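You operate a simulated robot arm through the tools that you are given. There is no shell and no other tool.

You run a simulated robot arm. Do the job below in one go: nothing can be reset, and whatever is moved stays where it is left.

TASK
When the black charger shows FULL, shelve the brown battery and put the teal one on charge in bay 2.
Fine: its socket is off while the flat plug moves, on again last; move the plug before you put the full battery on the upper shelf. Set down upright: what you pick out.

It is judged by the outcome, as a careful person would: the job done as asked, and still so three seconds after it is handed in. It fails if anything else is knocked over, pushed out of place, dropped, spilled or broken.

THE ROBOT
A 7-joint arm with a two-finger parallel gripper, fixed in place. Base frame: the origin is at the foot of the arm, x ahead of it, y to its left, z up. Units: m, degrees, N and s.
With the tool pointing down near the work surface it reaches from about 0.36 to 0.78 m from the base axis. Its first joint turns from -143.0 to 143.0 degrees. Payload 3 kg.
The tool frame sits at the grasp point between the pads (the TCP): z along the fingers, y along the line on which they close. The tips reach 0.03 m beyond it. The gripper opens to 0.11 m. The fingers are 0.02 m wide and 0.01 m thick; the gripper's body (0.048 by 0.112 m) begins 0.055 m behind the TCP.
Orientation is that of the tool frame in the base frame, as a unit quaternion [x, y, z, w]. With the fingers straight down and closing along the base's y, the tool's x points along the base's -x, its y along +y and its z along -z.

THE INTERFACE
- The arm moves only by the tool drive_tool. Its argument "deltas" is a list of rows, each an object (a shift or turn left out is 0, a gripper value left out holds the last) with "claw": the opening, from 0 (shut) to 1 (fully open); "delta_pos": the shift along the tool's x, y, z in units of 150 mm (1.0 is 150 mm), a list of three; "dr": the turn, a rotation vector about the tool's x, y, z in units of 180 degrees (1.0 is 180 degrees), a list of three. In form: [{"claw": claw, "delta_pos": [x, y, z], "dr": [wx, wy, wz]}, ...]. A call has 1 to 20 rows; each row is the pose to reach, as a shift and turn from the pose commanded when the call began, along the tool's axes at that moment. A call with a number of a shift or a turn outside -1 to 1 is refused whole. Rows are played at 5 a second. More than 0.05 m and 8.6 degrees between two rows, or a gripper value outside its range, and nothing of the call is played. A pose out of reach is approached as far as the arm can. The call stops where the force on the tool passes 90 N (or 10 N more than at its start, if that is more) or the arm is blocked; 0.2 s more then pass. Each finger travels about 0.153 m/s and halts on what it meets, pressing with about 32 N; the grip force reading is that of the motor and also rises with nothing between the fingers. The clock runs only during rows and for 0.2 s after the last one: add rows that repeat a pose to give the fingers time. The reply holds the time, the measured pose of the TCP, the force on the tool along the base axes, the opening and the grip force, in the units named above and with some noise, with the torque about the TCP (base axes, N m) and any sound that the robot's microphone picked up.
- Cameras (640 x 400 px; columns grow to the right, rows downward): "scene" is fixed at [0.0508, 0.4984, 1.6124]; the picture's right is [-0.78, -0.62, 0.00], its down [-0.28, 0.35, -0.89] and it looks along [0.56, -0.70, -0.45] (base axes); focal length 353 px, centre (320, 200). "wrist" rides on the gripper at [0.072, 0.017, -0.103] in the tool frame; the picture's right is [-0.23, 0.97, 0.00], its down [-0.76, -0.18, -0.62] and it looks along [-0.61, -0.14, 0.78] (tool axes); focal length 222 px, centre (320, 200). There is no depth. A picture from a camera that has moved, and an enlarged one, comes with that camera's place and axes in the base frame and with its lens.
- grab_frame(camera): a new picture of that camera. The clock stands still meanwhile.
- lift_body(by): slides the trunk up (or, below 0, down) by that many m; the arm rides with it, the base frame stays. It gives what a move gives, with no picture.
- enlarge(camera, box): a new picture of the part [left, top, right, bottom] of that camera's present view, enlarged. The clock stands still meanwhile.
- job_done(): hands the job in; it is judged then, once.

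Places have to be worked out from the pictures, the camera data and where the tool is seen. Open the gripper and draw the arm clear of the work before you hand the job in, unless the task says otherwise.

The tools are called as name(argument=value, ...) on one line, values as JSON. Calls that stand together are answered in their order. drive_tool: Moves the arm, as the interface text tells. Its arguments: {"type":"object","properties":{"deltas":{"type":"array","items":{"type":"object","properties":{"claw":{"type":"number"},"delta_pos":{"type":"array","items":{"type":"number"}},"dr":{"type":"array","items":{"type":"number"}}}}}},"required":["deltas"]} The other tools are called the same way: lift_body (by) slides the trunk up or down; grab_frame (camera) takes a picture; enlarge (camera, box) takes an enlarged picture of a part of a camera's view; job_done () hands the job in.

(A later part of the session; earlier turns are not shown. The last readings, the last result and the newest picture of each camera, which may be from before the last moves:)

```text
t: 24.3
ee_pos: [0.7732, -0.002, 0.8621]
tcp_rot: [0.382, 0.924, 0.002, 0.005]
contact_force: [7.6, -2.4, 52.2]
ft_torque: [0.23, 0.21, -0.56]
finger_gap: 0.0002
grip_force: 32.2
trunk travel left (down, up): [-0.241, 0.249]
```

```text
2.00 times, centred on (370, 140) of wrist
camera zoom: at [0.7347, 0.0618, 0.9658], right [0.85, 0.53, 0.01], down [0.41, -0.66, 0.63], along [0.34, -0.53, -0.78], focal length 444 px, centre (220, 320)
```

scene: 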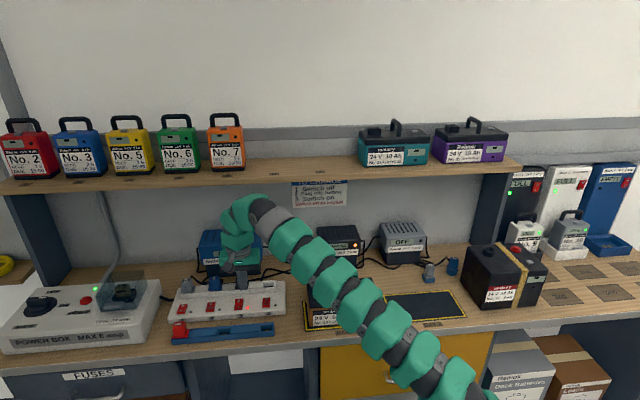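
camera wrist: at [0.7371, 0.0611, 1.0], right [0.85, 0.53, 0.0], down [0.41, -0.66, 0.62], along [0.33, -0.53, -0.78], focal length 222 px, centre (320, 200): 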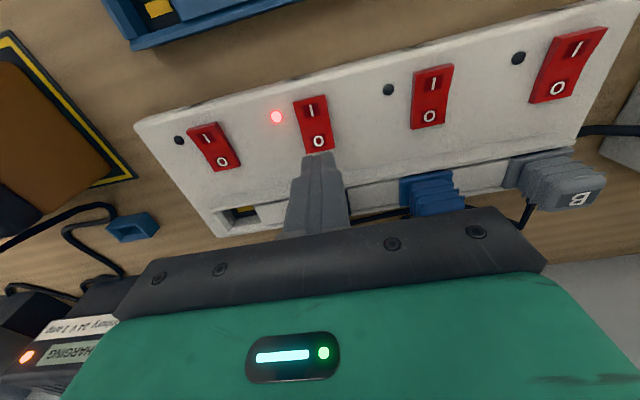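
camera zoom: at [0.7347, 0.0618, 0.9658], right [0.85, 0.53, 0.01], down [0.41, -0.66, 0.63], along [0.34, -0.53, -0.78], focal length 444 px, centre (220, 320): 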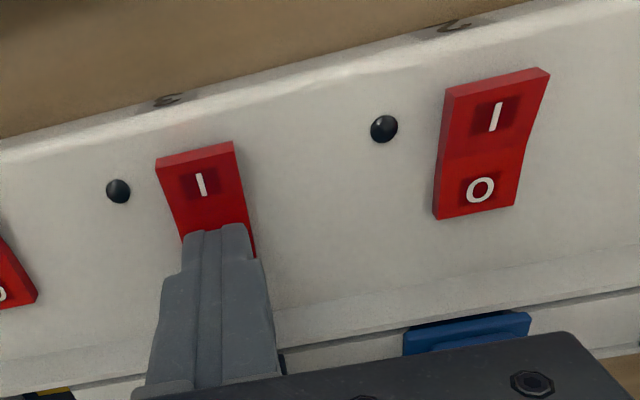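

The light by switch 3 is out, so socket 3 is off. I'll lift straight up and check.

drive_tool(deltas=[{"claw": 0, "delta_pos": [0, 0, -0.1]}, {"delta_pos": [0, 0, -0.35]}, {"delta_pos": [0.1, -0.1, -0.65]}, {"delta_pos": [0.1, -0.3, -0.9]}, {"delta_pos": [0.1, -0.5, -1.0]}, {"delta_pos": [0.1, -0.7, -1.0]}])

grab_frame(camera="wrist")

enlarge(camera="scene", box=[160, 210, 400, 350])

```text
t: 25.7
ee_pos: [0.6882, -0.0654, 1.0056]
tcp_rot: [0.382, 0.924, 0.001, 0.0]
contact_force: [-0.1, 0.8, -0.5]
ft_torque: [-0.04, 0.03, 0.0]
finger_gap: 0.0001
grip_force: 32.0
trunk travel left (down, up): [-0.241, 0.249]
```

```text
taken
camera wrist: at [0.6502, -0.002, 1.1103], right [0.85, 0.53, 0.0], down [0.41, -0.66, 0.62], along [0.33, -0.53, -0.78], focal length 222 px, centre (320, 200)
```

wrist: 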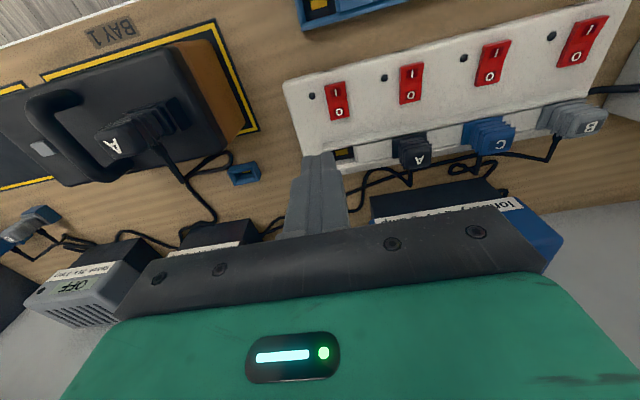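

```text
2.67 times, centred on (280, 280) of scene
camera zoom: at [0.0508, 0.4984, 1.6124], right [-0.78, -0.62, 0.0], down [-0.28, 0.35, -0.89], along [0.56, -0.7, -0.45], focal length 941 px, centre (427, -13)
```

zoom: 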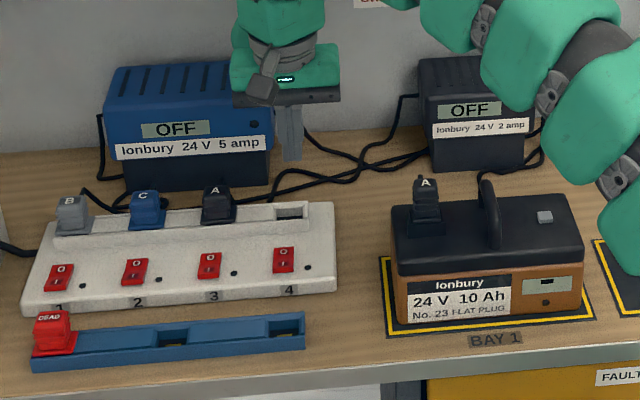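

All switches read off and the black charger shows OFF. Now I'll raise the trunk fully to work at the upper shelf, then move along to face the teal battery.

lift_body(by=0.24)

drive_tool(deltas=[{"claw": 0, "delta_pos": [0.1, -0.25, 0]}, {"claw": 0, "delta_pos": [0.2, -0.5, 0]}, {"claw": 0, "delta_pos": [0.3, -0.75, 0]}, {"claw": 0, "delta_pos": [0.4, -1.0, 0]}, {"claw": 0, "delta_pos": [0.4, -1.0, 0]}])

drive_tool(deltas=[{"claw": 0, "delta_pos": [0.1, -0.25, 0]}, {"claw": 0, "delta_pos": [0.2, -0.5, 0]}, {"claw": 0, "delta_pos": [0.3, -0.75, 0]}, {"claw": 0.2, "delta_pos": [0.4, -1.0, 0]}, {"claw": 0.5, "delta_pos": [0.4, -1.0, 0]}])

grab_frame(camera="wrist")

grab_frame(camera="scene")

```text
t: 28.2
ee_pos: [0.6886, -0.065, 1.2454]
tcp_rot: [0.382, 0.924, 0.0, 0.0]
contact_force: [0.3, 0.2, -0.4]
ft_torque: [-0.01, 0.02, 0.0]
finger_gap: 0.0
grip_force: 32.3
trunk travel left (down, up): [-0.481, 0.009]
```

```text
t: 29.4
ee_pos: [0.5397, -0.1301, 1.2433]
tcp_rot: [0.381, 0.925, 0.0, 0.0]
contact_force: [0.5, 0.0, -0.6]
ft_torque: [-0.01, -0.01, -0.01]
finger_gap: 0.0
grip_force: 32.2
trunk travel left (down, up): [-0.481, 0.009]
```

```text
t: 30.6
ee_pos: [0.3916, -0.1939, 1.2457]
tcp_rot: [0.381, 0.925, 0.001, -0.001]
contact_force: [-0.9, 0.0, -0.7]
ft_torque: [0.0, 0.02, 0.0]
finger_gap: 0.0549
grip_force: 0.0
trunk travel left (down, up): [-0.481, 0.009]
```

```text
taken
camera wrist: at [0.3526, -0.1311, 1.3504], right [0.85, 0.53, 0.0], down [0.41, -0.66, 0.62], along [0.33, -0.53, -0.78], focal length 222 px, centre (320, 200)
```

wrist: 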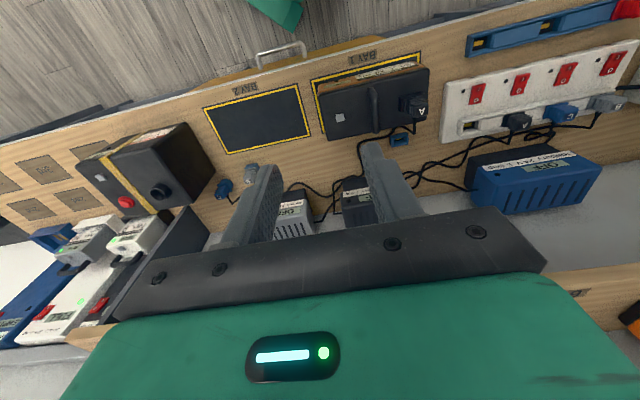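

```text
taken
```

scene: 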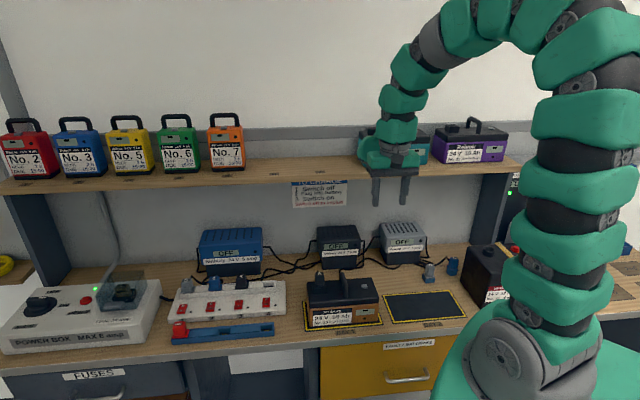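

Trunk is nearly at the top. I'll raise the tool to about z=1.39, slide to s≈-0.02, and tilt the fingers about 40° toward the wall so the handle is within reach and the shelf in view.

drive_tool(deltas=[{"claw": 0.5, "delta_pos": [-0.08, -0.12, -0.16], "dr": [0, -0.035, 0]}, {"delta_pos": [-0.16, -0.24, -0.32], "dr": [0, -0.07, 0]}, {"delta_pos": [-0.24, -0.38, -0.48], "dr": [0, -0.105, 0]}, {"delta_pos": [-0.32, -0.52, -0.64], "dr": [0, -0.14, 0]}, {"delta_pos": [-0.4, -0.66, -0.8], "dr": [0, -0.175, 0]}, {"delta_pos": [-0.48, -0.8, -0.95], "dr": [0, -0.21, 0]}, {"delta_pos": [-0.5, -0.8, -1.0], "dr": [0, -0.222, 0]}, {"delta_pos": [-0.5, -0.8, -1.0], "dr": [0, -0.222, 0]}])

grab_frame(camera="wrist")

grab_frame(camera="scene")

```text
t: 32.4
ee_pos: [0.3591, -0.3323, 1.3943]
tcp_rot: [0.359, 0.869, -0.13, 0.315]
contact_force: [-0.5, 0.6, 0.2]
ft_torque: [-0.01, -0.04, -0.01]
finger_gap: 0.055
grip_force: 0.0
trunk travel left (down, up): [-0.481, 0.009]
```

```text
taken
camera wrist: at [0.2858, -0.2338, 1.4285], right [0.81, 0.57, 0.15], down [0.0, -0.26, 0.97], along [0.58, -0.78, -0.21], focal length 222 px, centre (320, 200)
```

wrist: 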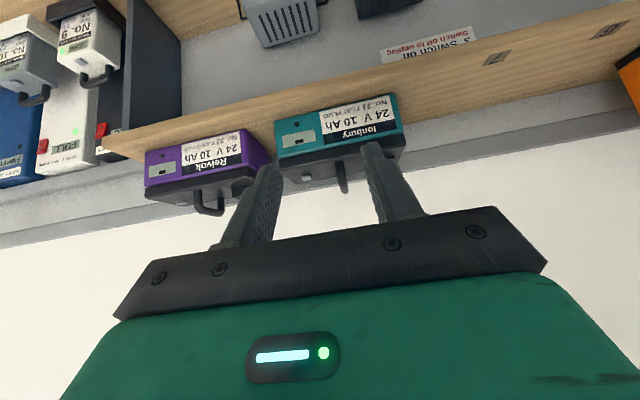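

```text
taken
```

scene: 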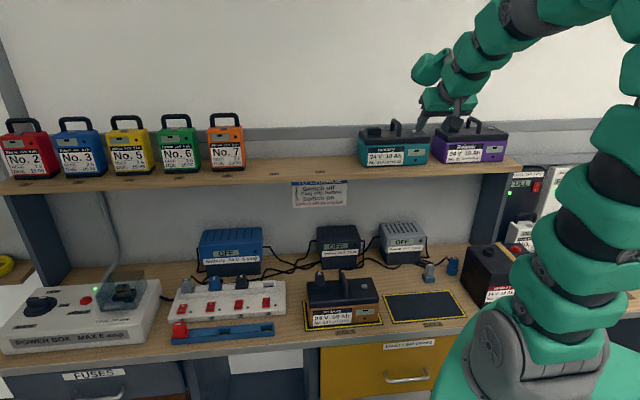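

I get a clear front view of teal and purple. Zooming in to triangulate the teal battery and its handle.

enlarge(camera="wrist", box=[240, 70, 440, 220])

enlarge(camera="scene", box=[345, 105, 455, 185])

```text
2.67 times, centred on (340, 145) of wrist
camera zoom: at [0.2858, -0.2338, 1.4285], right [0.81, 0.57, 0.15], down [0.0, -0.26, 0.97], along [0.58, -0.78, -0.21], focal length 592 px, centre (267, 347)
```

zoom: 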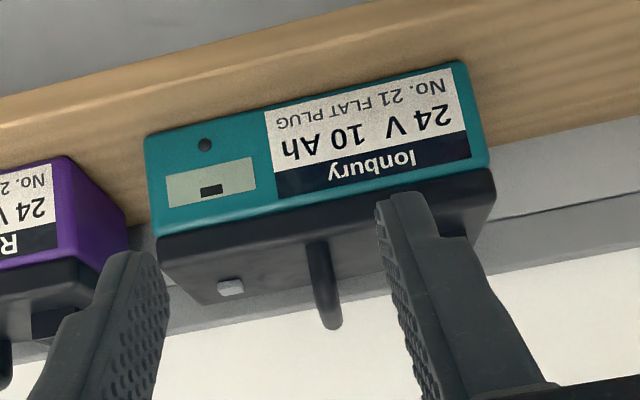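

```text
5.00 times, centred on (400, 145) of scene
camera zoom: at [0.0508, 0.4984, 1.6124], right [-0.78, -0.62, 0.0], down [-0.28, 0.35, -0.89], along [0.56, -0.7, -0.45], focal length 1764 px, centre (-80, 475)
```

zoom: 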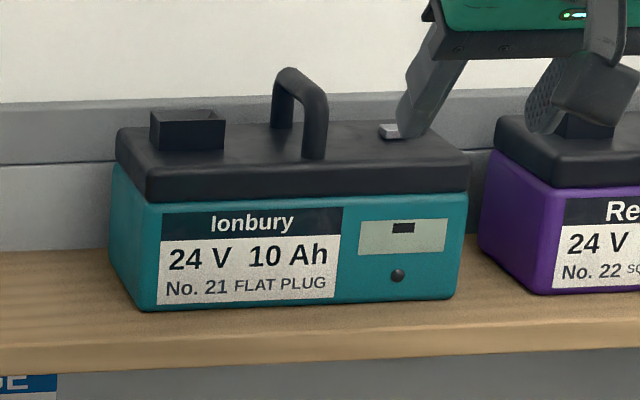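

Triangulation puts the shelf at z≈1.20, the teal centre at s≈-0.027, w≈0.757, and the handle top at z≈1.335. I'll move forward at the present height, tips above handle level, and look again.

drive_tool(deltas=[{"claw": 0.5, "delta_pos": [-0.25, 0.01, 0.21]}, {"delta_pos": [-0.5, 0.02, 0.42]}, {"delta_pos": [-0.766, 0.04, 0.643]}, {"delta_pos": [-0.766, 0.04, 0.643]}])

grab_frame(camera="wrist")

enlarge(camera="scene", box=[340, 60, 500, 185])

```text
refused: row 3 steps farther than a row can; nothing moved
```

```text
taken
camera wrist: at [0.2858, -0.2338, 1.4285], right [0.81, 0.57, 0.15], down [0.0, -0.26, 0.97], along [0.58, -0.78, -0.21], focal length 222 px, centre (320, 200)
```

wrist: 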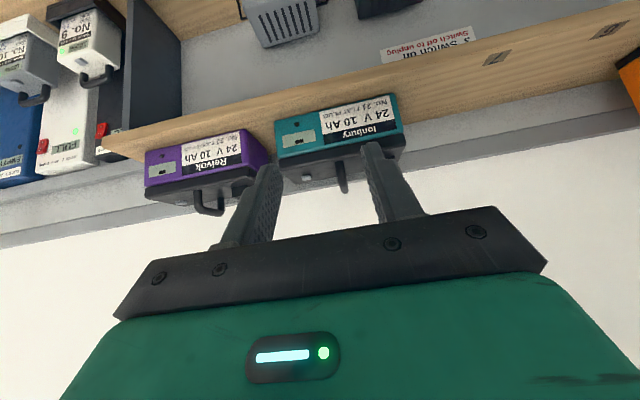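

```text
3.20 times, centred on (420, 122) of scene
camera zoom: at [0.0508, 0.4984, 1.6124], right [-0.78, -0.62, 0.0], down [-0.28, 0.35, -0.89], along [0.56, -0.7, -0.45], focal length 1129 px, centre (0, 448)
```

zoom: 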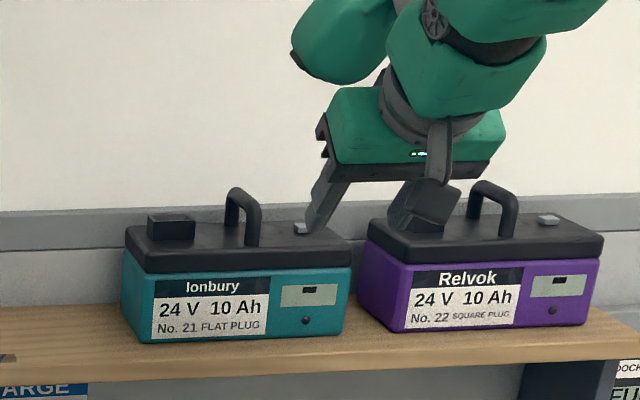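

One row step was slightly too long, so nothing moved. I'll use smaller steps for the same forward move.

drive_tool(deltas=[{"claw": 0.5, "delta_pos": [-0.19, 0.01, 0.16]}, {"delta_pos": [-0.38, 0.02, 0.32]}, {"delta_pos": [-0.57, 0.03, 0.48]}, {"delta_pos": [-0.766, 0.04, 0.643]}, {"delta_pos": [-0.766, 0.04, 0.643]}])

grab_frame(camera="wrist")

enlarge(camera="scene", box=[340, 60, 500, 185])

```text
t: 33.6
ee_pos: [0.4707, -0.4333, 1.3961]
tcp_rot: [0.359, 0.868, -0.13, 0.316]
contact_force: [-0.1, -0.3, -0.2]
ft_torque: [-0.01, -0.02, -0.01]
finger_gap: 0.0551
grip_force: 0.0
trunk travel left (down, up): [-0.481, 0.009]
```

```text
taken
camera wrist: at [0.3968, -0.3357, 1.4304], right [0.81, 0.57, 0.15], down [0.0, -0.26, 0.97], along [0.58, -0.78, -0.21], focal length 222 px, centre (320, 200)
```

wrist: 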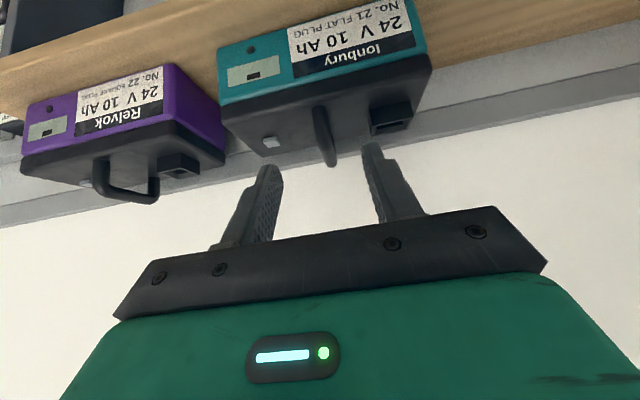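

```text
3.20 times, centred on (420, 122) of scene
camera zoom: at [0.0508, 0.4984, 1.6124], right [-0.78, -0.62, 0.0], down [-0.28, 0.35, -0.89], along [0.56, -0.7, -0.45], focal length 1129 px, centre (0, 448)
```

zoom: 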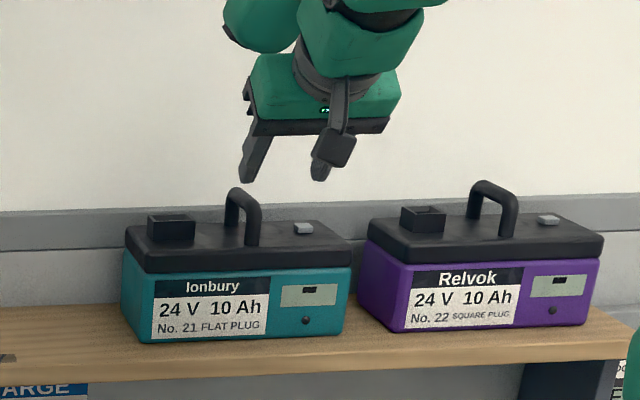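

The tool is right in front of and above the teal handle. Zooming to measure the handle.

enlarge(camera="wrist", box=[210, 20, 450, 200])

```text
2.22 times, centred on (330, 110) of wrist
camera zoom: at [0.3968, -0.3357, 1.4304], right [0.81, 0.57, 0.15], down [0.0, -0.26, 0.97], along [0.58, -0.78, -0.21], focal length 494 px, centre (298, 400)
```

zoom: 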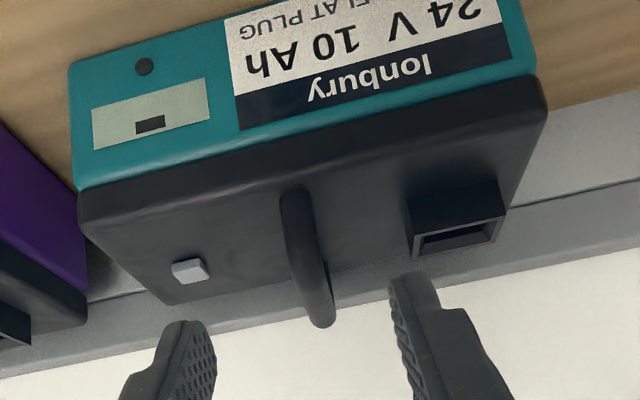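

The handle bar lies at s≈-0.0245, w≈0.729–0.79, with its top at z≈1.332. I'll move forward over it first and verify from both cameras before lowering.

drive_tool(deltas=[{"claw": 0.5, "delta_pos": [-0.2, 0, 0.169]}, {"delta_pos": [-0.4, -0.01, 0.337]}, {"delta_pos": [-0.603, -0.013, 0.506]}, {"delta_pos": [-0.603, -0.013, 0.506]}])

grab_frame(camera="wrist")

enlarge(camera="scene", box=[340, 60, 500, 185])

```text
t: 34.6
ee_pos: [0.5519, -0.5198, 1.3984]
tcp_rot: [0.359, 0.869, -0.13, 0.315]
contact_force: [-0.2, -0.4, -0.3]
ft_torque: [0.01, 0.01, 0.03]
finger_gap: 0.0549
grip_force: 0.0
trunk travel left (down, up): [-0.481, 0.009]
```

```text
taken
camera wrist: at [0.4793, -0.4207, 1.431], right [0.81, 0.57, 0.15], down [0.01, -0.26, 0.97], along [0.58, -0.78, -0.21], focal length 222 px, centre (320, 200)
```

wrist: 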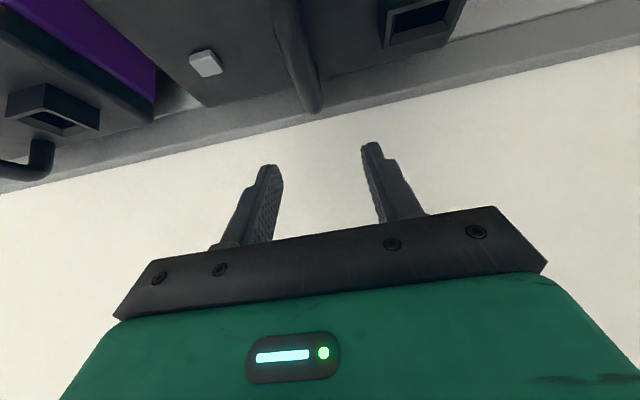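

```text
3.20 times, centred on (420, 122) of scene
camera zoom: at [0.0508, 0.4984, 1.6124], right [-0.78, -0.62, 0.0], down [-0.28, 0.35, -0.89], along [0.56, -0.7, -0.45], focal length 1129 px, centre (0, 448)
```

zoom: 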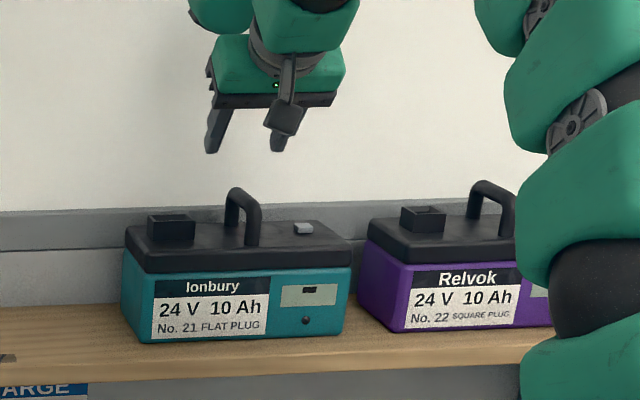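

Aligned: TCP s≈-0.023 and the handle at s≈-0.023. I'll lower straight down about 7 cm so the bar sits between the pads.

drive_tool(deltas=[{"claw": 0.5, "delta_pos": [0.08, 0, 0.096]}, {"delta_pos": [0.16, 0, 0.192]}, {"delta_pos": [0.22, 0, 0.265]}, {"delta_pos": [0.275, 0, 0.33]}, {"delta_pos": [0.321, 0, 0.383]}, {"delta_pos": [0.321, 0, 0.383]}])

grab_frame(camera="wrist")

enlarge(camera="scene", box=[340, 60, 500, 185])

```text
t: 36.0
ee_pos: [0.5538, -0.5174, 1.3235]
tcp_rot: [0.359, 0.867, -0.132, 0.318]
contact_force: [6.0, -3.4, 24.3]
ft_torque: [-0.37, -0.28, 0.3]
finger_gap: 0.0549
grip_force: 0.1
trunk travel left (down, up): [-0.481, 0.009]
```

```text
taken
camera wrist: at [0.4787, -0.4188, 1.3573], right [0.81, 0.57, 0.15], down [0.0, -0.25, 0.97], along [0.59, -0.78, -0.2], focal length 222 px, centre (320, 200)
```

wrist: 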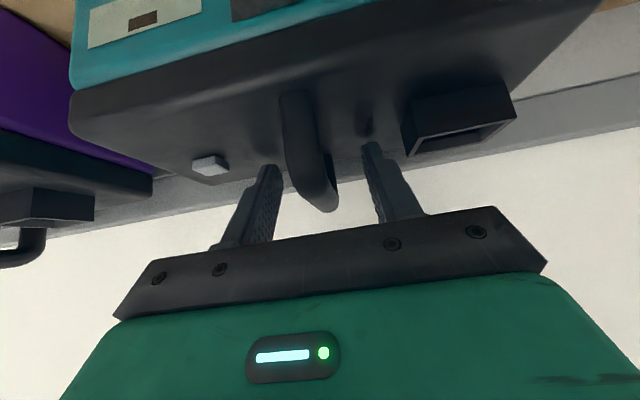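

```text
3.20 times, centred on (420, 122) of scene
camera zoom: at [0.0508, 0.4984, 1.6124], right [-0.78, -0.62, 0.0], down [-0.28, 0.35, -0.89], along [0.56, -0.7, -0.45], focal length 1129 px, centre (0, 448)
```

zoom: 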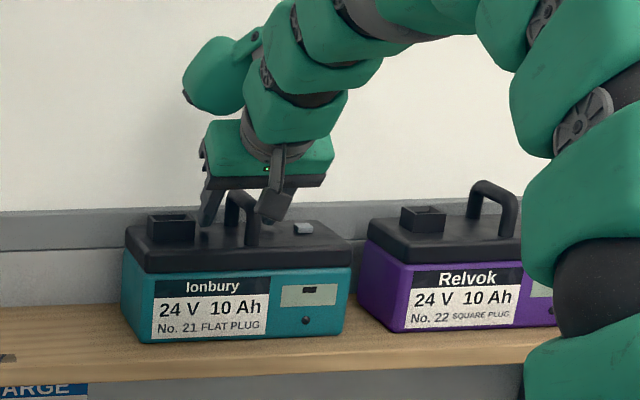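

Fingertips are lightly on the lid (24 N). I'll lift 7 mm to clear it and then close on the handle bar.

drive_tool(deltas=[{"claw": 0.5, "delta_pos": [-0.03, 0, -0.036]}, {"claw": 0.5, "delta_pos": [-0.03, 0, -0.036]}, {"claw": 0.25, "delta_pos": [-0.03, 0, -0.036]}, {"claw": 0, "delta_pos": [-0.03, 0, -0.036]}, {"claw": 0, "delta_pos": [-0.03, 0, -0.036]}, {"claw": 0, "delta_pos": [-0.03, 0, -0.036]}])

enlarge(camera="wrist", box=[210, 60, 450, 230])

enlarge(camera="scene", box=[340, 60, 500, 185])

```text
t: 37.4
ee_pos: [0.5515, -0.5166, 1.3275]
tcp_rot: [0.359, 0.869, -0.13, 0.314]
contact_force: [-1.2, 3.4, -1.2]
ft_torque: [0.39, 0.41, -0.08]
finger_gap: 0.0148
grip_force: 31.9
trunk travel left (down, up): [-0.481, 0.009]
```

```text
2.35 times, centred on (330, 145) of wrist
camera zoom: at [0.4789, -0.4185, 1.361], right [0.81, 0.57, 0.15], down [0.01, -0.26, 0.97], along [0.58, -0.78, -0.21], focal length 523 px, centre (296, 329)
```

zoom: 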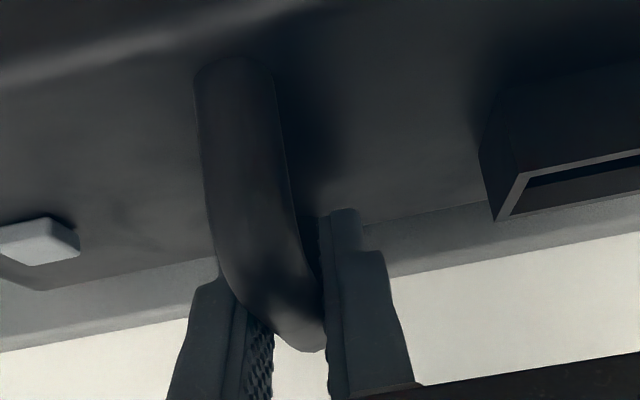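

```text
3.20 times, centred on (420, 122) of scene
camera zoom: at [0.0508, 0.4984, 1.6124], right [-0.78, -0.62, 0.0], down [-0.28, 0.35, -0.89], along [0.56, -0.7, -0.45], focal length 1129 px, centre (0, 448)
```

zoom: 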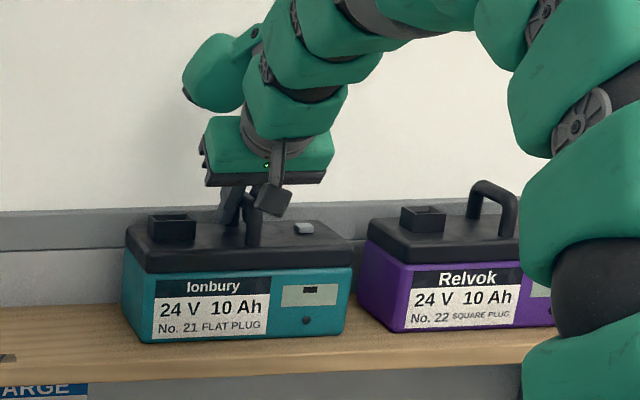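

Gripped: gap 14.8 mm on the bar. I'll lift 2 cm and check the weight and attitude.

drive_tool(deltas=[{"claw": 0, "delta_pos": [-0.02, 0, -0.025]}, {"delta_pos": [-0.043, 0, -0.051]}, {"delta_pos": [-0.065, 0, -0.077]}, {"delta_pos": [-0.086, 0, -0.102]}, {"delta_pos": [-0.086, 0, -0.102]}, {"delta_pos": [-0.086, 0, -0.102]}])

grab_frame(camera="wrist")

enlarge(camera="scene", box=[340, 60, 500, 185])

```text
t: 38.8
ee_pos: [0.5533, -0.519, 1.347]
tcp_rot: [0.36, 0.868, -0.131, 0.315]
contact_force: [0.5, -0.7, -14.1]
ft_torque: [-0.13, -0.03, -0.01]
finger_gap: 0.0147
grip_force: 32.3
trunk travel left (down, up): [-0.481, 0.009]
```

```text
taken
camera wrist: at [0.4799, -0.4204, 1.3808], right [0.81, 0.57, 0.15], down [0.01, -0.26, 0.97], along [0.58, -0.78, -0.21], focal length 222 px, centre (320, 200)
```

wrist: 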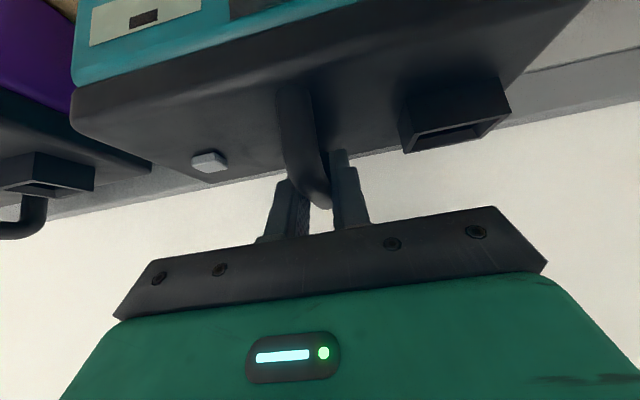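

```text
3.20 times, centred on (420, 122) of scene
camera zoom: at [0.0508, 0.4984, 1.6124], right [-0.78, -0.62, 0.0], down [-0.28, 0.35, -0.89], along [0.56, -0.7, -0.45], focal length 1129 px, centre (0, 448)
```

zoom: 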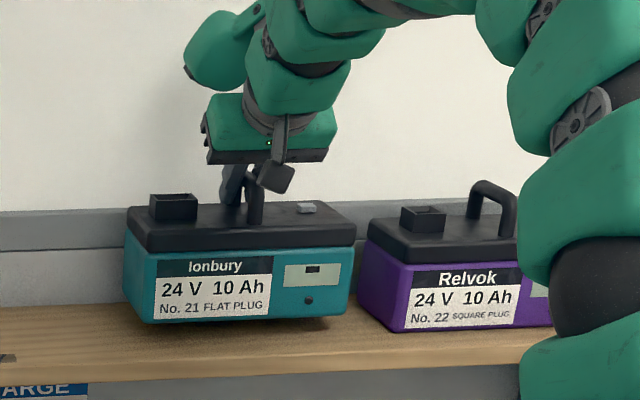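

Teal is up and level (about 1.4 kg). I'll raise it another 2 cm, then draw it back off the shelf toward me slowly.

drive_tool(deltas=[{"claw": 0, "delta_pos": [-0.043, 0, -0.051]}, {"delta_pos": [-0.086, 0, -0.102]}, {"delta_pos": [0.0, 0, -0.175]}, {"delta_pos": [0.12, 0, -0.275]}, {"delta_pos": [0.24, 0, -0.376]}, {"delta_pos": [0.36, 0, -0.477]}, {"delta_pos": [0.48, 0, -0.578]}, {"delta_pos": [0.578, 0, -0.659]}, {"delta_pos": [0.578, 0, -0.659]}])

drive_tool(deltas=[{"claw": 0, "delta_pos": [0.08, -0.04, -0.067]}, {"delta_pos": [0.2, -0.1, -0.168]}, {"delta_pos": [0.32, -0.17, -0.269]}, {"delta_pos": [0.44, -0.24, -0.369]}, {"delta_pos": [0.56, -0.32, -0.47]}, {"delta_pos": [0.664, -0.395, -0.557]}, {"delta_pos": [0.664, -0.395, -0.557]}])

grab_frame(camera="scene")

grab_frame(camera="wrist")

```text
t: 40.8
ee_pos: [0.4606, -0.4272, 1.3674]
tcp_rot: [0.359, 0.869, -0.13, 0.315]
contact_force: [0.3, 0.2, -13.4]
ft_torque: [-0.08, 0.0, 0.01]
finger_gap: 0.0147
grip_force: 31.6
trunk travel left (down, up): [-0.481, 0.009]
```

```text
t: 42.4
ee_pos: [0.3266, -0.3782, 1.3658]
tcp_rot: [0.358, 0.869, -0.13, 0.316]
contact_force: [0.3, 0.7, -14.0]
ft_torque: [-0.08, -0.01, 0.0]
finger_gap: 0.0149
grip_force: 31.9
trunk travel left (down, up): [-0.481, 0.009]
```

```text
taken
```

scene: 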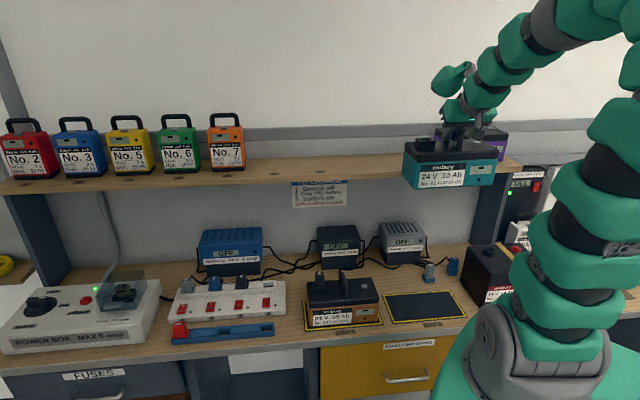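

```text
taken
camera wrist: at [0.2521, -0.2798, 1.4008], right [0.81, 0.57, 0.15], down [0.0, -0.26, 0.97], along [0.58, -0.78, -0.21], focal length 222 px, centre (320, 200)
```

wrist: 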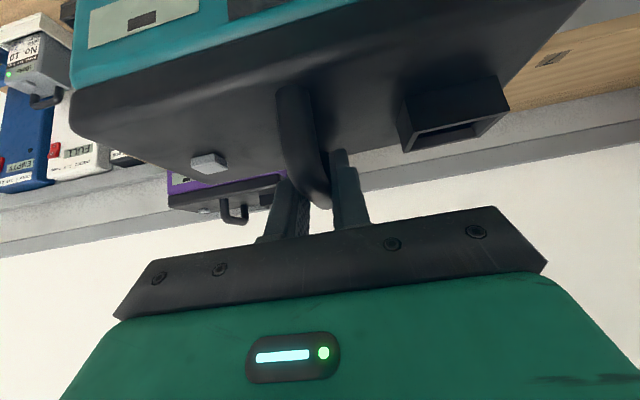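

Teal now hangs at s≈0.036, w≈0.498, right over bay 2. I'll lower the trunk most of the way and check.

lift_body(by=-0.34)

grab_frame(camera="scene")

grab_frame(camera="wrist")

```text
t: 45.7
ee_pos: [0.325, -0.378, 1.0256]
tcp_rot: [0.36, 0.868, -0.13, 0.315]
contact_force: [0.2, 0.4, -14.1]
ft_torque: [-0.12, -0.03, 0.02]
finger_gap: 0.0148
grip_force: 32.3
trunk travel left (down, up): [-0.141, 0.349]
```

```text
taken
```

scene: 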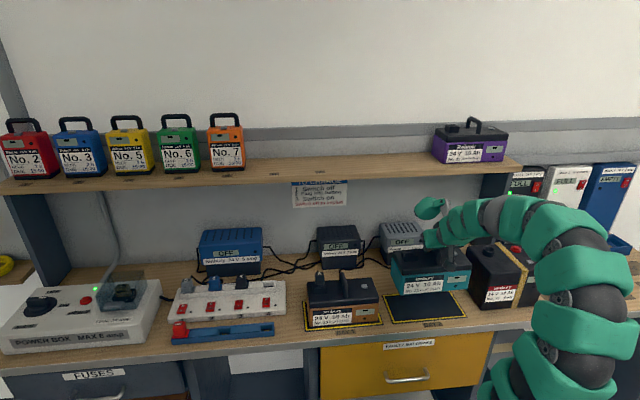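

```text
taken
camera wrist: at [0.2521, -0.28, 1.0606], right [0.81, 0.57, 0.15], down [0.0, -0.26, 0.97], along [0.58, -0.78, -0.21], focal length 222 px, centre (320, 200)
```

wrist: 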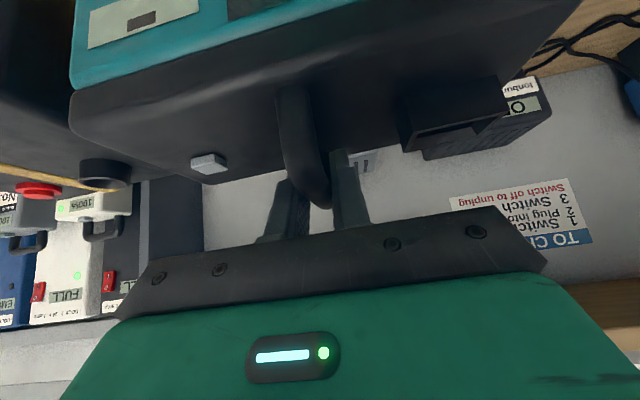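

The battery's bottom is about 10 cm above the bay 2 pad. Zooming in on the alignment.

enlarge(camera="scene", box=[370, 220, 500, 335])

```text
3.48 times, centred on (435, 278) of scene
camera zoom: at [0.0508, 0.4984, 1.6124], right [-0.78, -0.62, 0.0], down [-0.28, 0.35, -0.89], along [0.56, -0.7, -0.45], focal length 1227 px, centre (-80, -70)
```

zoom: 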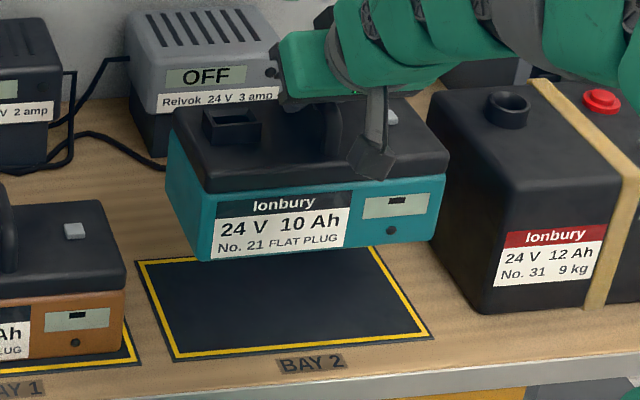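

Alignment over bay 2 is within a few mm. I'll nudge s by -3 mm and lower 8 cm more by trunk.

drive_tool(deltas=[{"claw": 0, "delta_pos": [0, 0.01, 0]}, {"delta_pos": [0, 0.02, 0]}])

lift_body(by=-0.08)

enlarge(camera="scene", box=[370, 220, 500, 335])

grab_frame(camera="scene")

```text
t: 46.3
ee_pos: [0.3283, -0.3765, 1.0268]
tcp_rot: [0.359, 0.869, -0.13, 0.315]
contact_force: [0.3, -0.2, -14.2]
ft_torque: [-0.09, -0.01, 0.0]
finger_gap: 0.0149
grip_force: 32.4
trunk travel left (down, up): [-0.141, 0.349]
```

```text
t: 47.5
ee_pos: [0.327, -0.3763, 0.947]
tcp_rot: [0.359, 0.869, -0.13, 0.315]
contact_force: [0.9, -0.7, -14.4]
ft_torque: [-0.06, 0.01, -0.01]
finger_gap: 0.0148
grip_force: 31.7
trunk travel left (down, up): [-0.061, 0.429]
```

```text
3.48 times, centred on (435, 278) of scene
camera zoom: at [0.0508, 0.4984, 1.6124], right [-0.78, -0.62, 0.0], down [-0.28, 0.35, -0.89], along [0.56, -0.7, -0.45], focal length 1227 px, centre (-80, -70)
```

zoom: 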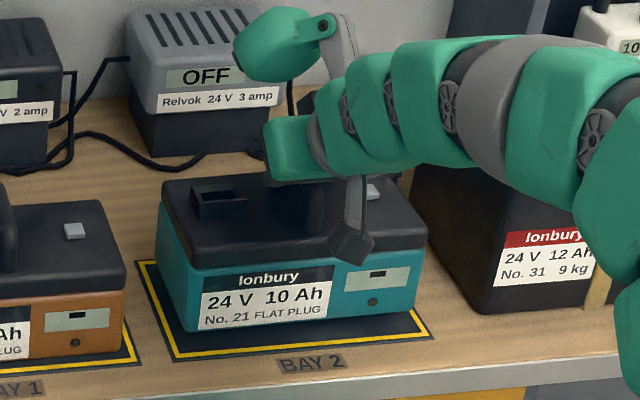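

```text
taken
```

scene: 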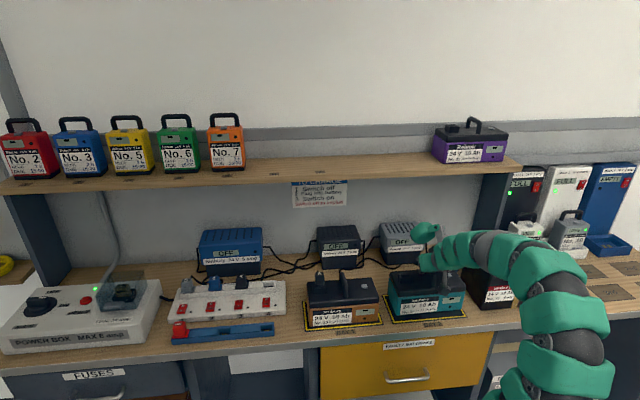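

Nicely aligned in bay 2 with about 2 cm to go. Lowering slowly with the arm and watching the force.

drive_tool(deltas=[{"claw": 0, "delta_pos": [0.021, 0, 0.0255]}, {"delta_pos": [0.043, 0, 0.051]}, {"delta_pos": [0.06, 0, 0.0715]}, {"delta_pos": [0.069, 0, 0.082]}, {"delta_pos": [0.077, 0, 0.092]}, {"delta_pos": [0.077, 0, 0.092]}])

enlarge(camera="scene", box=[370, 220, 500, 335])

```text
t: 48.9
ee_pos: [0.3278, -0.3766, 0.9277]
tcp_rot: [0.36, 0.869, -0.13, 0.315]
contact_force: [0.6, -0.5, -12.7]
ft_torque: [0.03, -0.04, 0.01]
finger_gap: 0.0149
grip_force: 31.6
trunk travel left (down, up): [-0.061, 0.429]
```

```text
3.48 times, centred on (435, 278) of scene
camera zoom: at [0.0508, 0.4984, 1.6124], right [-0.78, -0.62, 0.0], down [-0.28, 0.35, -0.89], along [0.56, -0.7, -0.45], focal length 1227 px, centre (-80, -70)
```

zoom: 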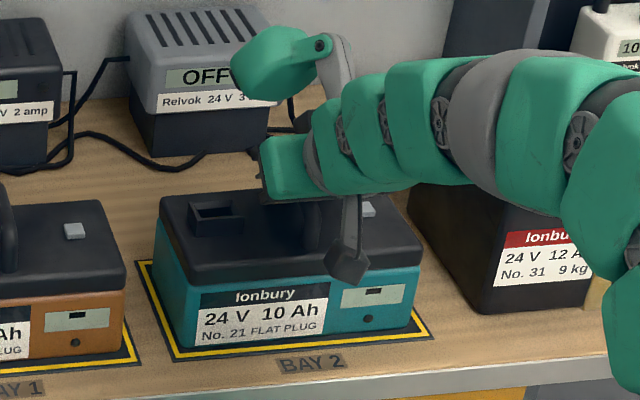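

Just about at contact (force eased to -12.7 N). Lowering a few more millimetres in tiny steps.

drive_tool(deltas=[{"claw": 0, "delta_pos": [0.005, 0, 0.006]}, {"delta_pos": [0.009, 0, 0.011]}, {"delta_pos": [0.013, 0, 0.015]}, {"delta_pos": [0.013, 0, 0.015]}])

```text
t: 49.9
ee_pos: [0.3282, -0.3774, 0.9273]
tcp_rot: [0.359, 0.868, -0.131, 0.317]
contact_force: [4.2, 0.2, 8.1]
ft_torque: [0.58, 0.65, 0.16]
finger_gap: 0.0148
grip_force: 32.3
trunk travel left (down, up): [-0.061, 0.429]
```

The battery is resting on the pad. I'll relieve the slight press and open the fingers moderately.

drive_tool(deltas=[{"claw": 0, "delta_pos": [-0.006, 0, -0.007]}, {"claw": 0.15, "delta_pos": [-0.006, 0, -0.007]}, {"claw": 0.3, "delta_pos": [-0.006, 0, -0.007]}, {"claw": 0.45, "delta_pos": [-0.006, 0, -0.007]}, {"claw": 0.45, "delta_pos": [-0.006, 0, -0.007]}])

grab_frame(camera="wrist")

enlarge(camera="scene", box=[370, 220, 500, 335])

```text
t: 51.1
ee_pos: [0.3275, -0.3755, 0.927]
tcp_rot: [0.359, 0.868, -0.131, 0.316]
contact_force: [-0.1, 0.6, 0.5]
ft_torque: [-0.02, 0.01, -0.03]
finger_gap: 0.0494
grip_force: 0.0
trunk travel left (down, up): [-0.061, 0.429]
```

```text
taken
camera wrist: at [0.2538, -0.2787, 0.9621], right [0.81, 0.57, 0.15], down [0.0, -0.26, 0.97], along [0.58, -0.78, -0.21], focal length 222 px, centre (320, 200)
```

wrist: 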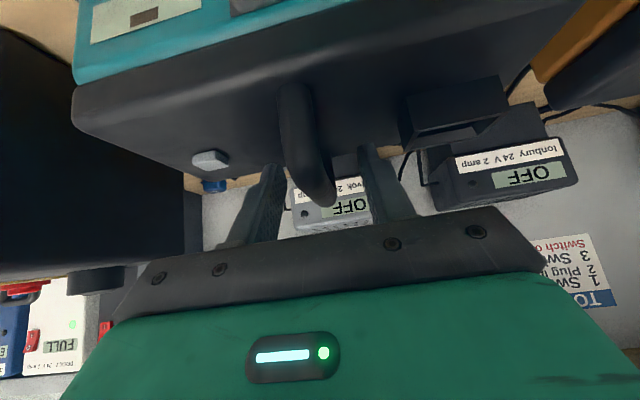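

```text
3.48 times, centred on (435, 278) of scene
camera zoom: at [0.0508, 0.4984, 1.6124], right [-0.78, -0.62, 0.0], down [-0.28, 0.35, -0.89], along [0.56, -0.7, -0.45], focal length 1227 px, centre (-80, -70)
```

zoom: 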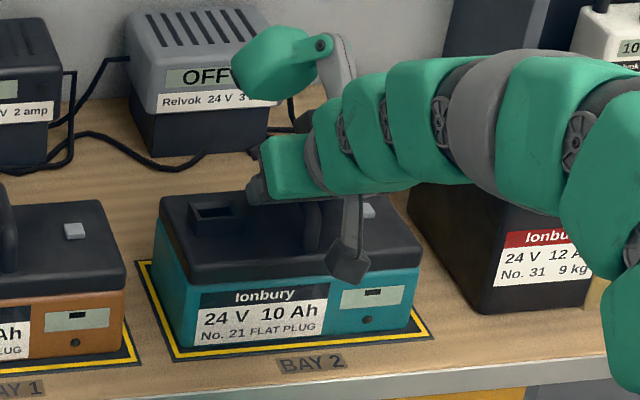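

Released cleanly. I'll rise straight up with the trunk to clear the handle.

lift_body(by=0.17)

enlarge(camera="scene", box=[290, 215, 500, 340])

```text
t: 53.0
ee_pos: [0.3278, -0.3776, 1.0978]
tcp_rot: [0.359, 0.868, -0.13, 0.316]
contact_force: [-0.1, -0.4, -0.9]
ft_torque: [-0.01, 0.0, 0.01]
finger_gap: 0.0494
grip_force: 0.0
trunk travel left (down, up): [-0.231, 0.259]
```

```text
3.05 times, centred on (395, 278) of scene
camera zoom: at [0.0508, 0.4984, 1.6124], right [-0.78, -0.62, 0.0], down [-0.28, 0.35, -0.89], along [0.56, -0.7, -0.45], focal length 1076 px, centre (91, -36)
```

zoom: 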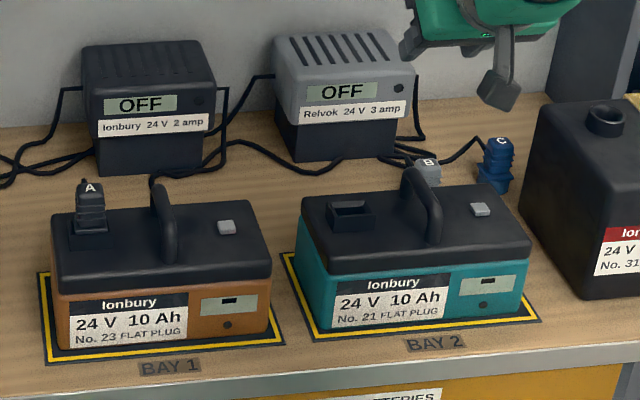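

Teal is squarely in bay 2. Now I'll bring the tool back to vertical while sliding left toward plug A on the brown battery, which I estimate at s≈-0.298, w≈0.495, top z≈0.966.

drive_tool(deltas=[{"claw": 0.5, "delta_pos": [0, 0.16, 0], "dr": [0, 0.037, 0]}, {"delta_pos": [0, 0.33, 0], "dr": [0, 0.074, 0]}, {"delta_pos": [0, 0.5, 0], "dr": [0, 0.111, 0]}, {"delta_pos": [0, 0.67, 0], "dr": [0, 0.148, 0]}, {"delta_pos": [0, 0.84, 0], "dr": [0, 0.185, 0]}, {"delta_pos": [0, 1.0, 0], "dr": [0, 0.222, 0]}, {"delta_pos": [0, 1.0, 0], "dr": [0, 0.222, 0]}])

drive_tool(deltas=[{"claw": 0.5, "delta_pos": [0, 0.2, 0]}, {"delta_pos": [0, 0.45, 0]}, {"delta_pos": [0, 0.7, 0]}, {"delta_pos": [0, 0.9, 0]}, {"delta_pos": [0, 1.0, 0]}, {"delta_pos": [0, 1.0, 0]}])

grab_frame(camera="wrist")

grab_frame(camera="scene")

```text
t: 54.6
ee_pos: [0.4344, -0.2708, 1.0995]
tcp_rot: [0.382, 0.924, 0.0, 0.0]
contact_force: [0.0, -1.2, 0.0]
ft_torque: [0.0, 0.01, 0.01]
finger_gap: 0.0551
grip_force: 0.2
trunk travel left (down, up): [-0.231, 0.259]
```

```text
t: 56.0
ee_pos: [0.5384, -0.1646, 1.0963]
tcp_rot: [0.382, 0.924, 0.0, 0.0]
contact_force: [0.1, 0.0, -0.4]
ft_torque: [0.0, 0.0, 0.02]
finger_gap: 0.0551
grip_force: 0.1
trunk travel left (down, up): [-0.231, 0.259]
```

```text
taken
camera wrist: at [0.5005, -0.1011, 1.2013], right [0.85, 0.53, 0.0], down [0.41, -0.66, 0.62], along [0.33, -0.53, -0.78], focal length 222 px, centre (320, 200)
```

wrist: 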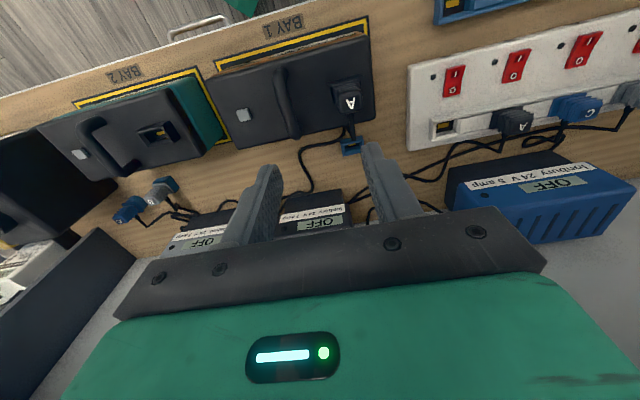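

```text
taken
```

scene: 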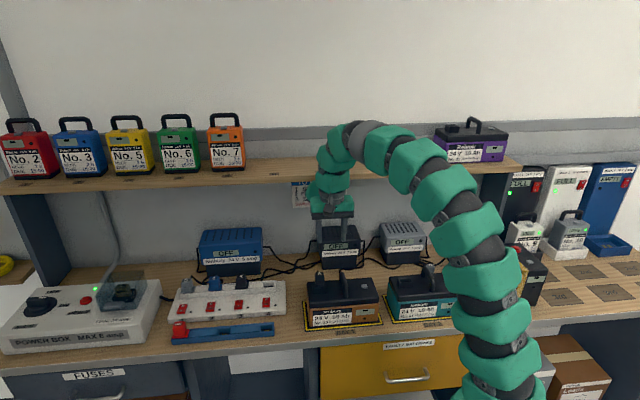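

Zooming in on plug A and the teal battery's empty socket from this vantage.

enlarge(camera="wrist", box=[260, 50, 420, 170])

enlarge(camera="wrist", box=[60, 70, 240, 200])

enlarge(camera="scene", box=[300, 240, 450, 330])

```text
3.33 times, centred on (340, 110) of wrist
camera zoom: at [0.5005, -0.1011, 1.2013], right [0.85, 0.53, 0.0], down [0.41, -0.66, 0.62], along [0.33, -0.53, -0.78], focal length 740 px, centre (253, 500)
```

zoom: 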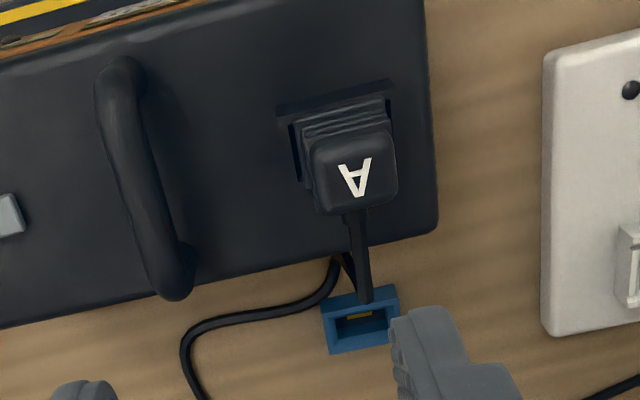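

```text
3.08 times, centred on (150, 135) of wrist
camera zoom: at [0.5005, -0.1011, 1.2013], right [0.85, 0.53, 0.0], down [0.41, -0.66, 0.62], along [0.33, -0.53, -0.78], focal length 684 px, centre (843, 400)
```

zoom: 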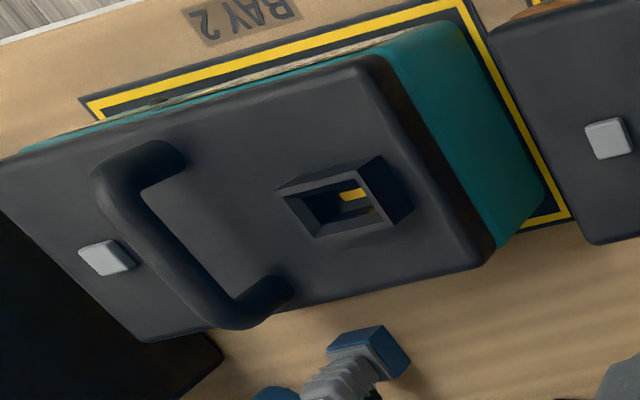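

```text
4.27 times, centred on (375, 285) of scene
camera zoom: at [0.0508, 0.4984, 1.6124], right [-0.78, -0.62, 0.0], down [-0.28, 0.35, -0.89], along [0.56, -0.7, -0.45], focal length 1506 px, centre (85, -163)
```

zoom: 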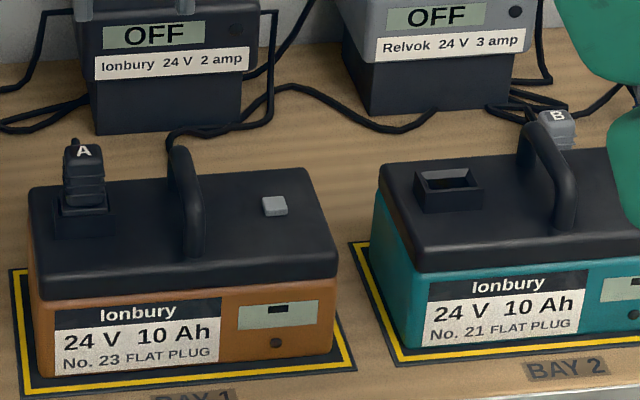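

Plug A is at s≈-0.299, w≈0.494. I'll centre over it and descend to just above its top, then check alignment.

drive_tool(deltas=[{"claw": 0.5, "delta_pos": [0.01, 0.12, 0.1]}, {"delta_pos": [0.02, 0.231, 0.25]}, {"delta_pos": [0.02, 0.231, 0.4]}, {"delta_pos": [0.02, 0.231, 0.5]}, {"delta_pos": [0.02, 0.231, 0.5]}])

grab_frame(camera="wrist")

enlarge(camera="scene", box=[280, 220, 400, 330])

```text
t: 57.2
ee_pos: [0.561, -0.1369, 1.0229]
tcp_rot: [0.381, 0.924, 0.0, 0.0]
contact_force: [0.5, 0.5, 0.4]
ft_torque: [0.02, 0.02, -0.01]
finger_gap: 0.0551
grip_force: 0.1
trunk travel left (down, up): [-0.231, 0.259]
```

```text
taken
camera wrist: at [0.5228, -0.0742, 1.1279], right [0.85, 0.53, 0.0], down [0.41, -0.66, 0.62], along [0.33, -0.53, -0.78], focal length 222 px, centre (320, 200)
```

wrist: 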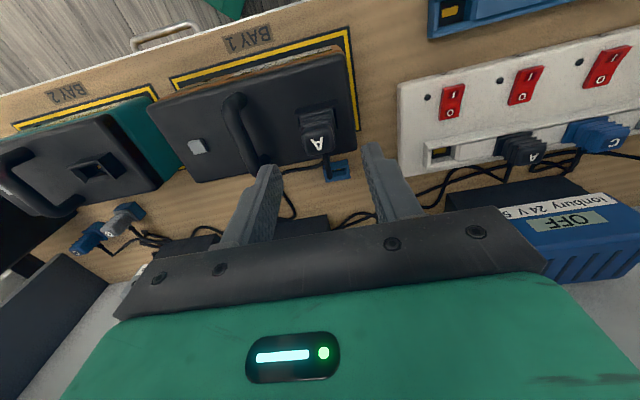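

```text
3.64 times, centred on (340, 275) of scene
camera zoom: at [0.0508, 0.4984, 1.6124], right [-0.78, -0.62, 0.0], down [-0.28, 0.35, -0.89], along [0.56, -0.7, -0.45], focal length 1283 px, centre (247, -73)
```

zoom: 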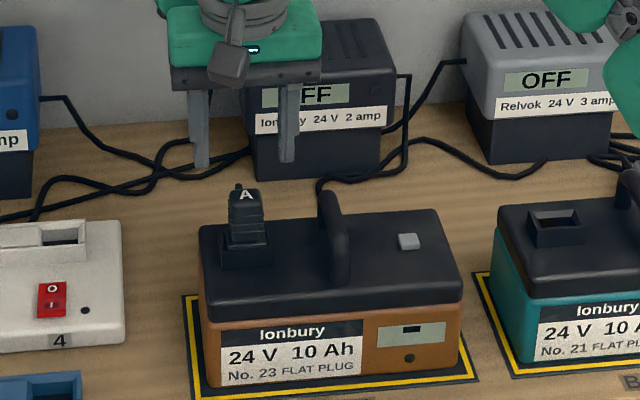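

enlarge(camera="wrist", box=[260, 80, 400, 200])

```text
3.33 times, centred on (330, 140) of wrist
camera zoom: at [0.5228, -0.0742, 1.1279], right [0.85, 0.53, 0.0], down [0.41, -0.66, 0.62], along [0.33, -0.53, -0.78], focal length 740 px, centre (287, 400)
```

zoom: 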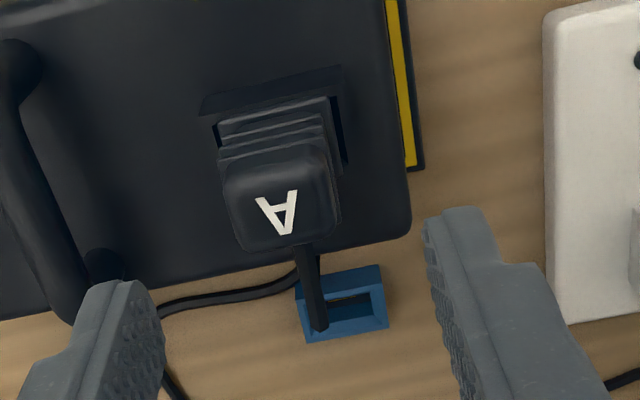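

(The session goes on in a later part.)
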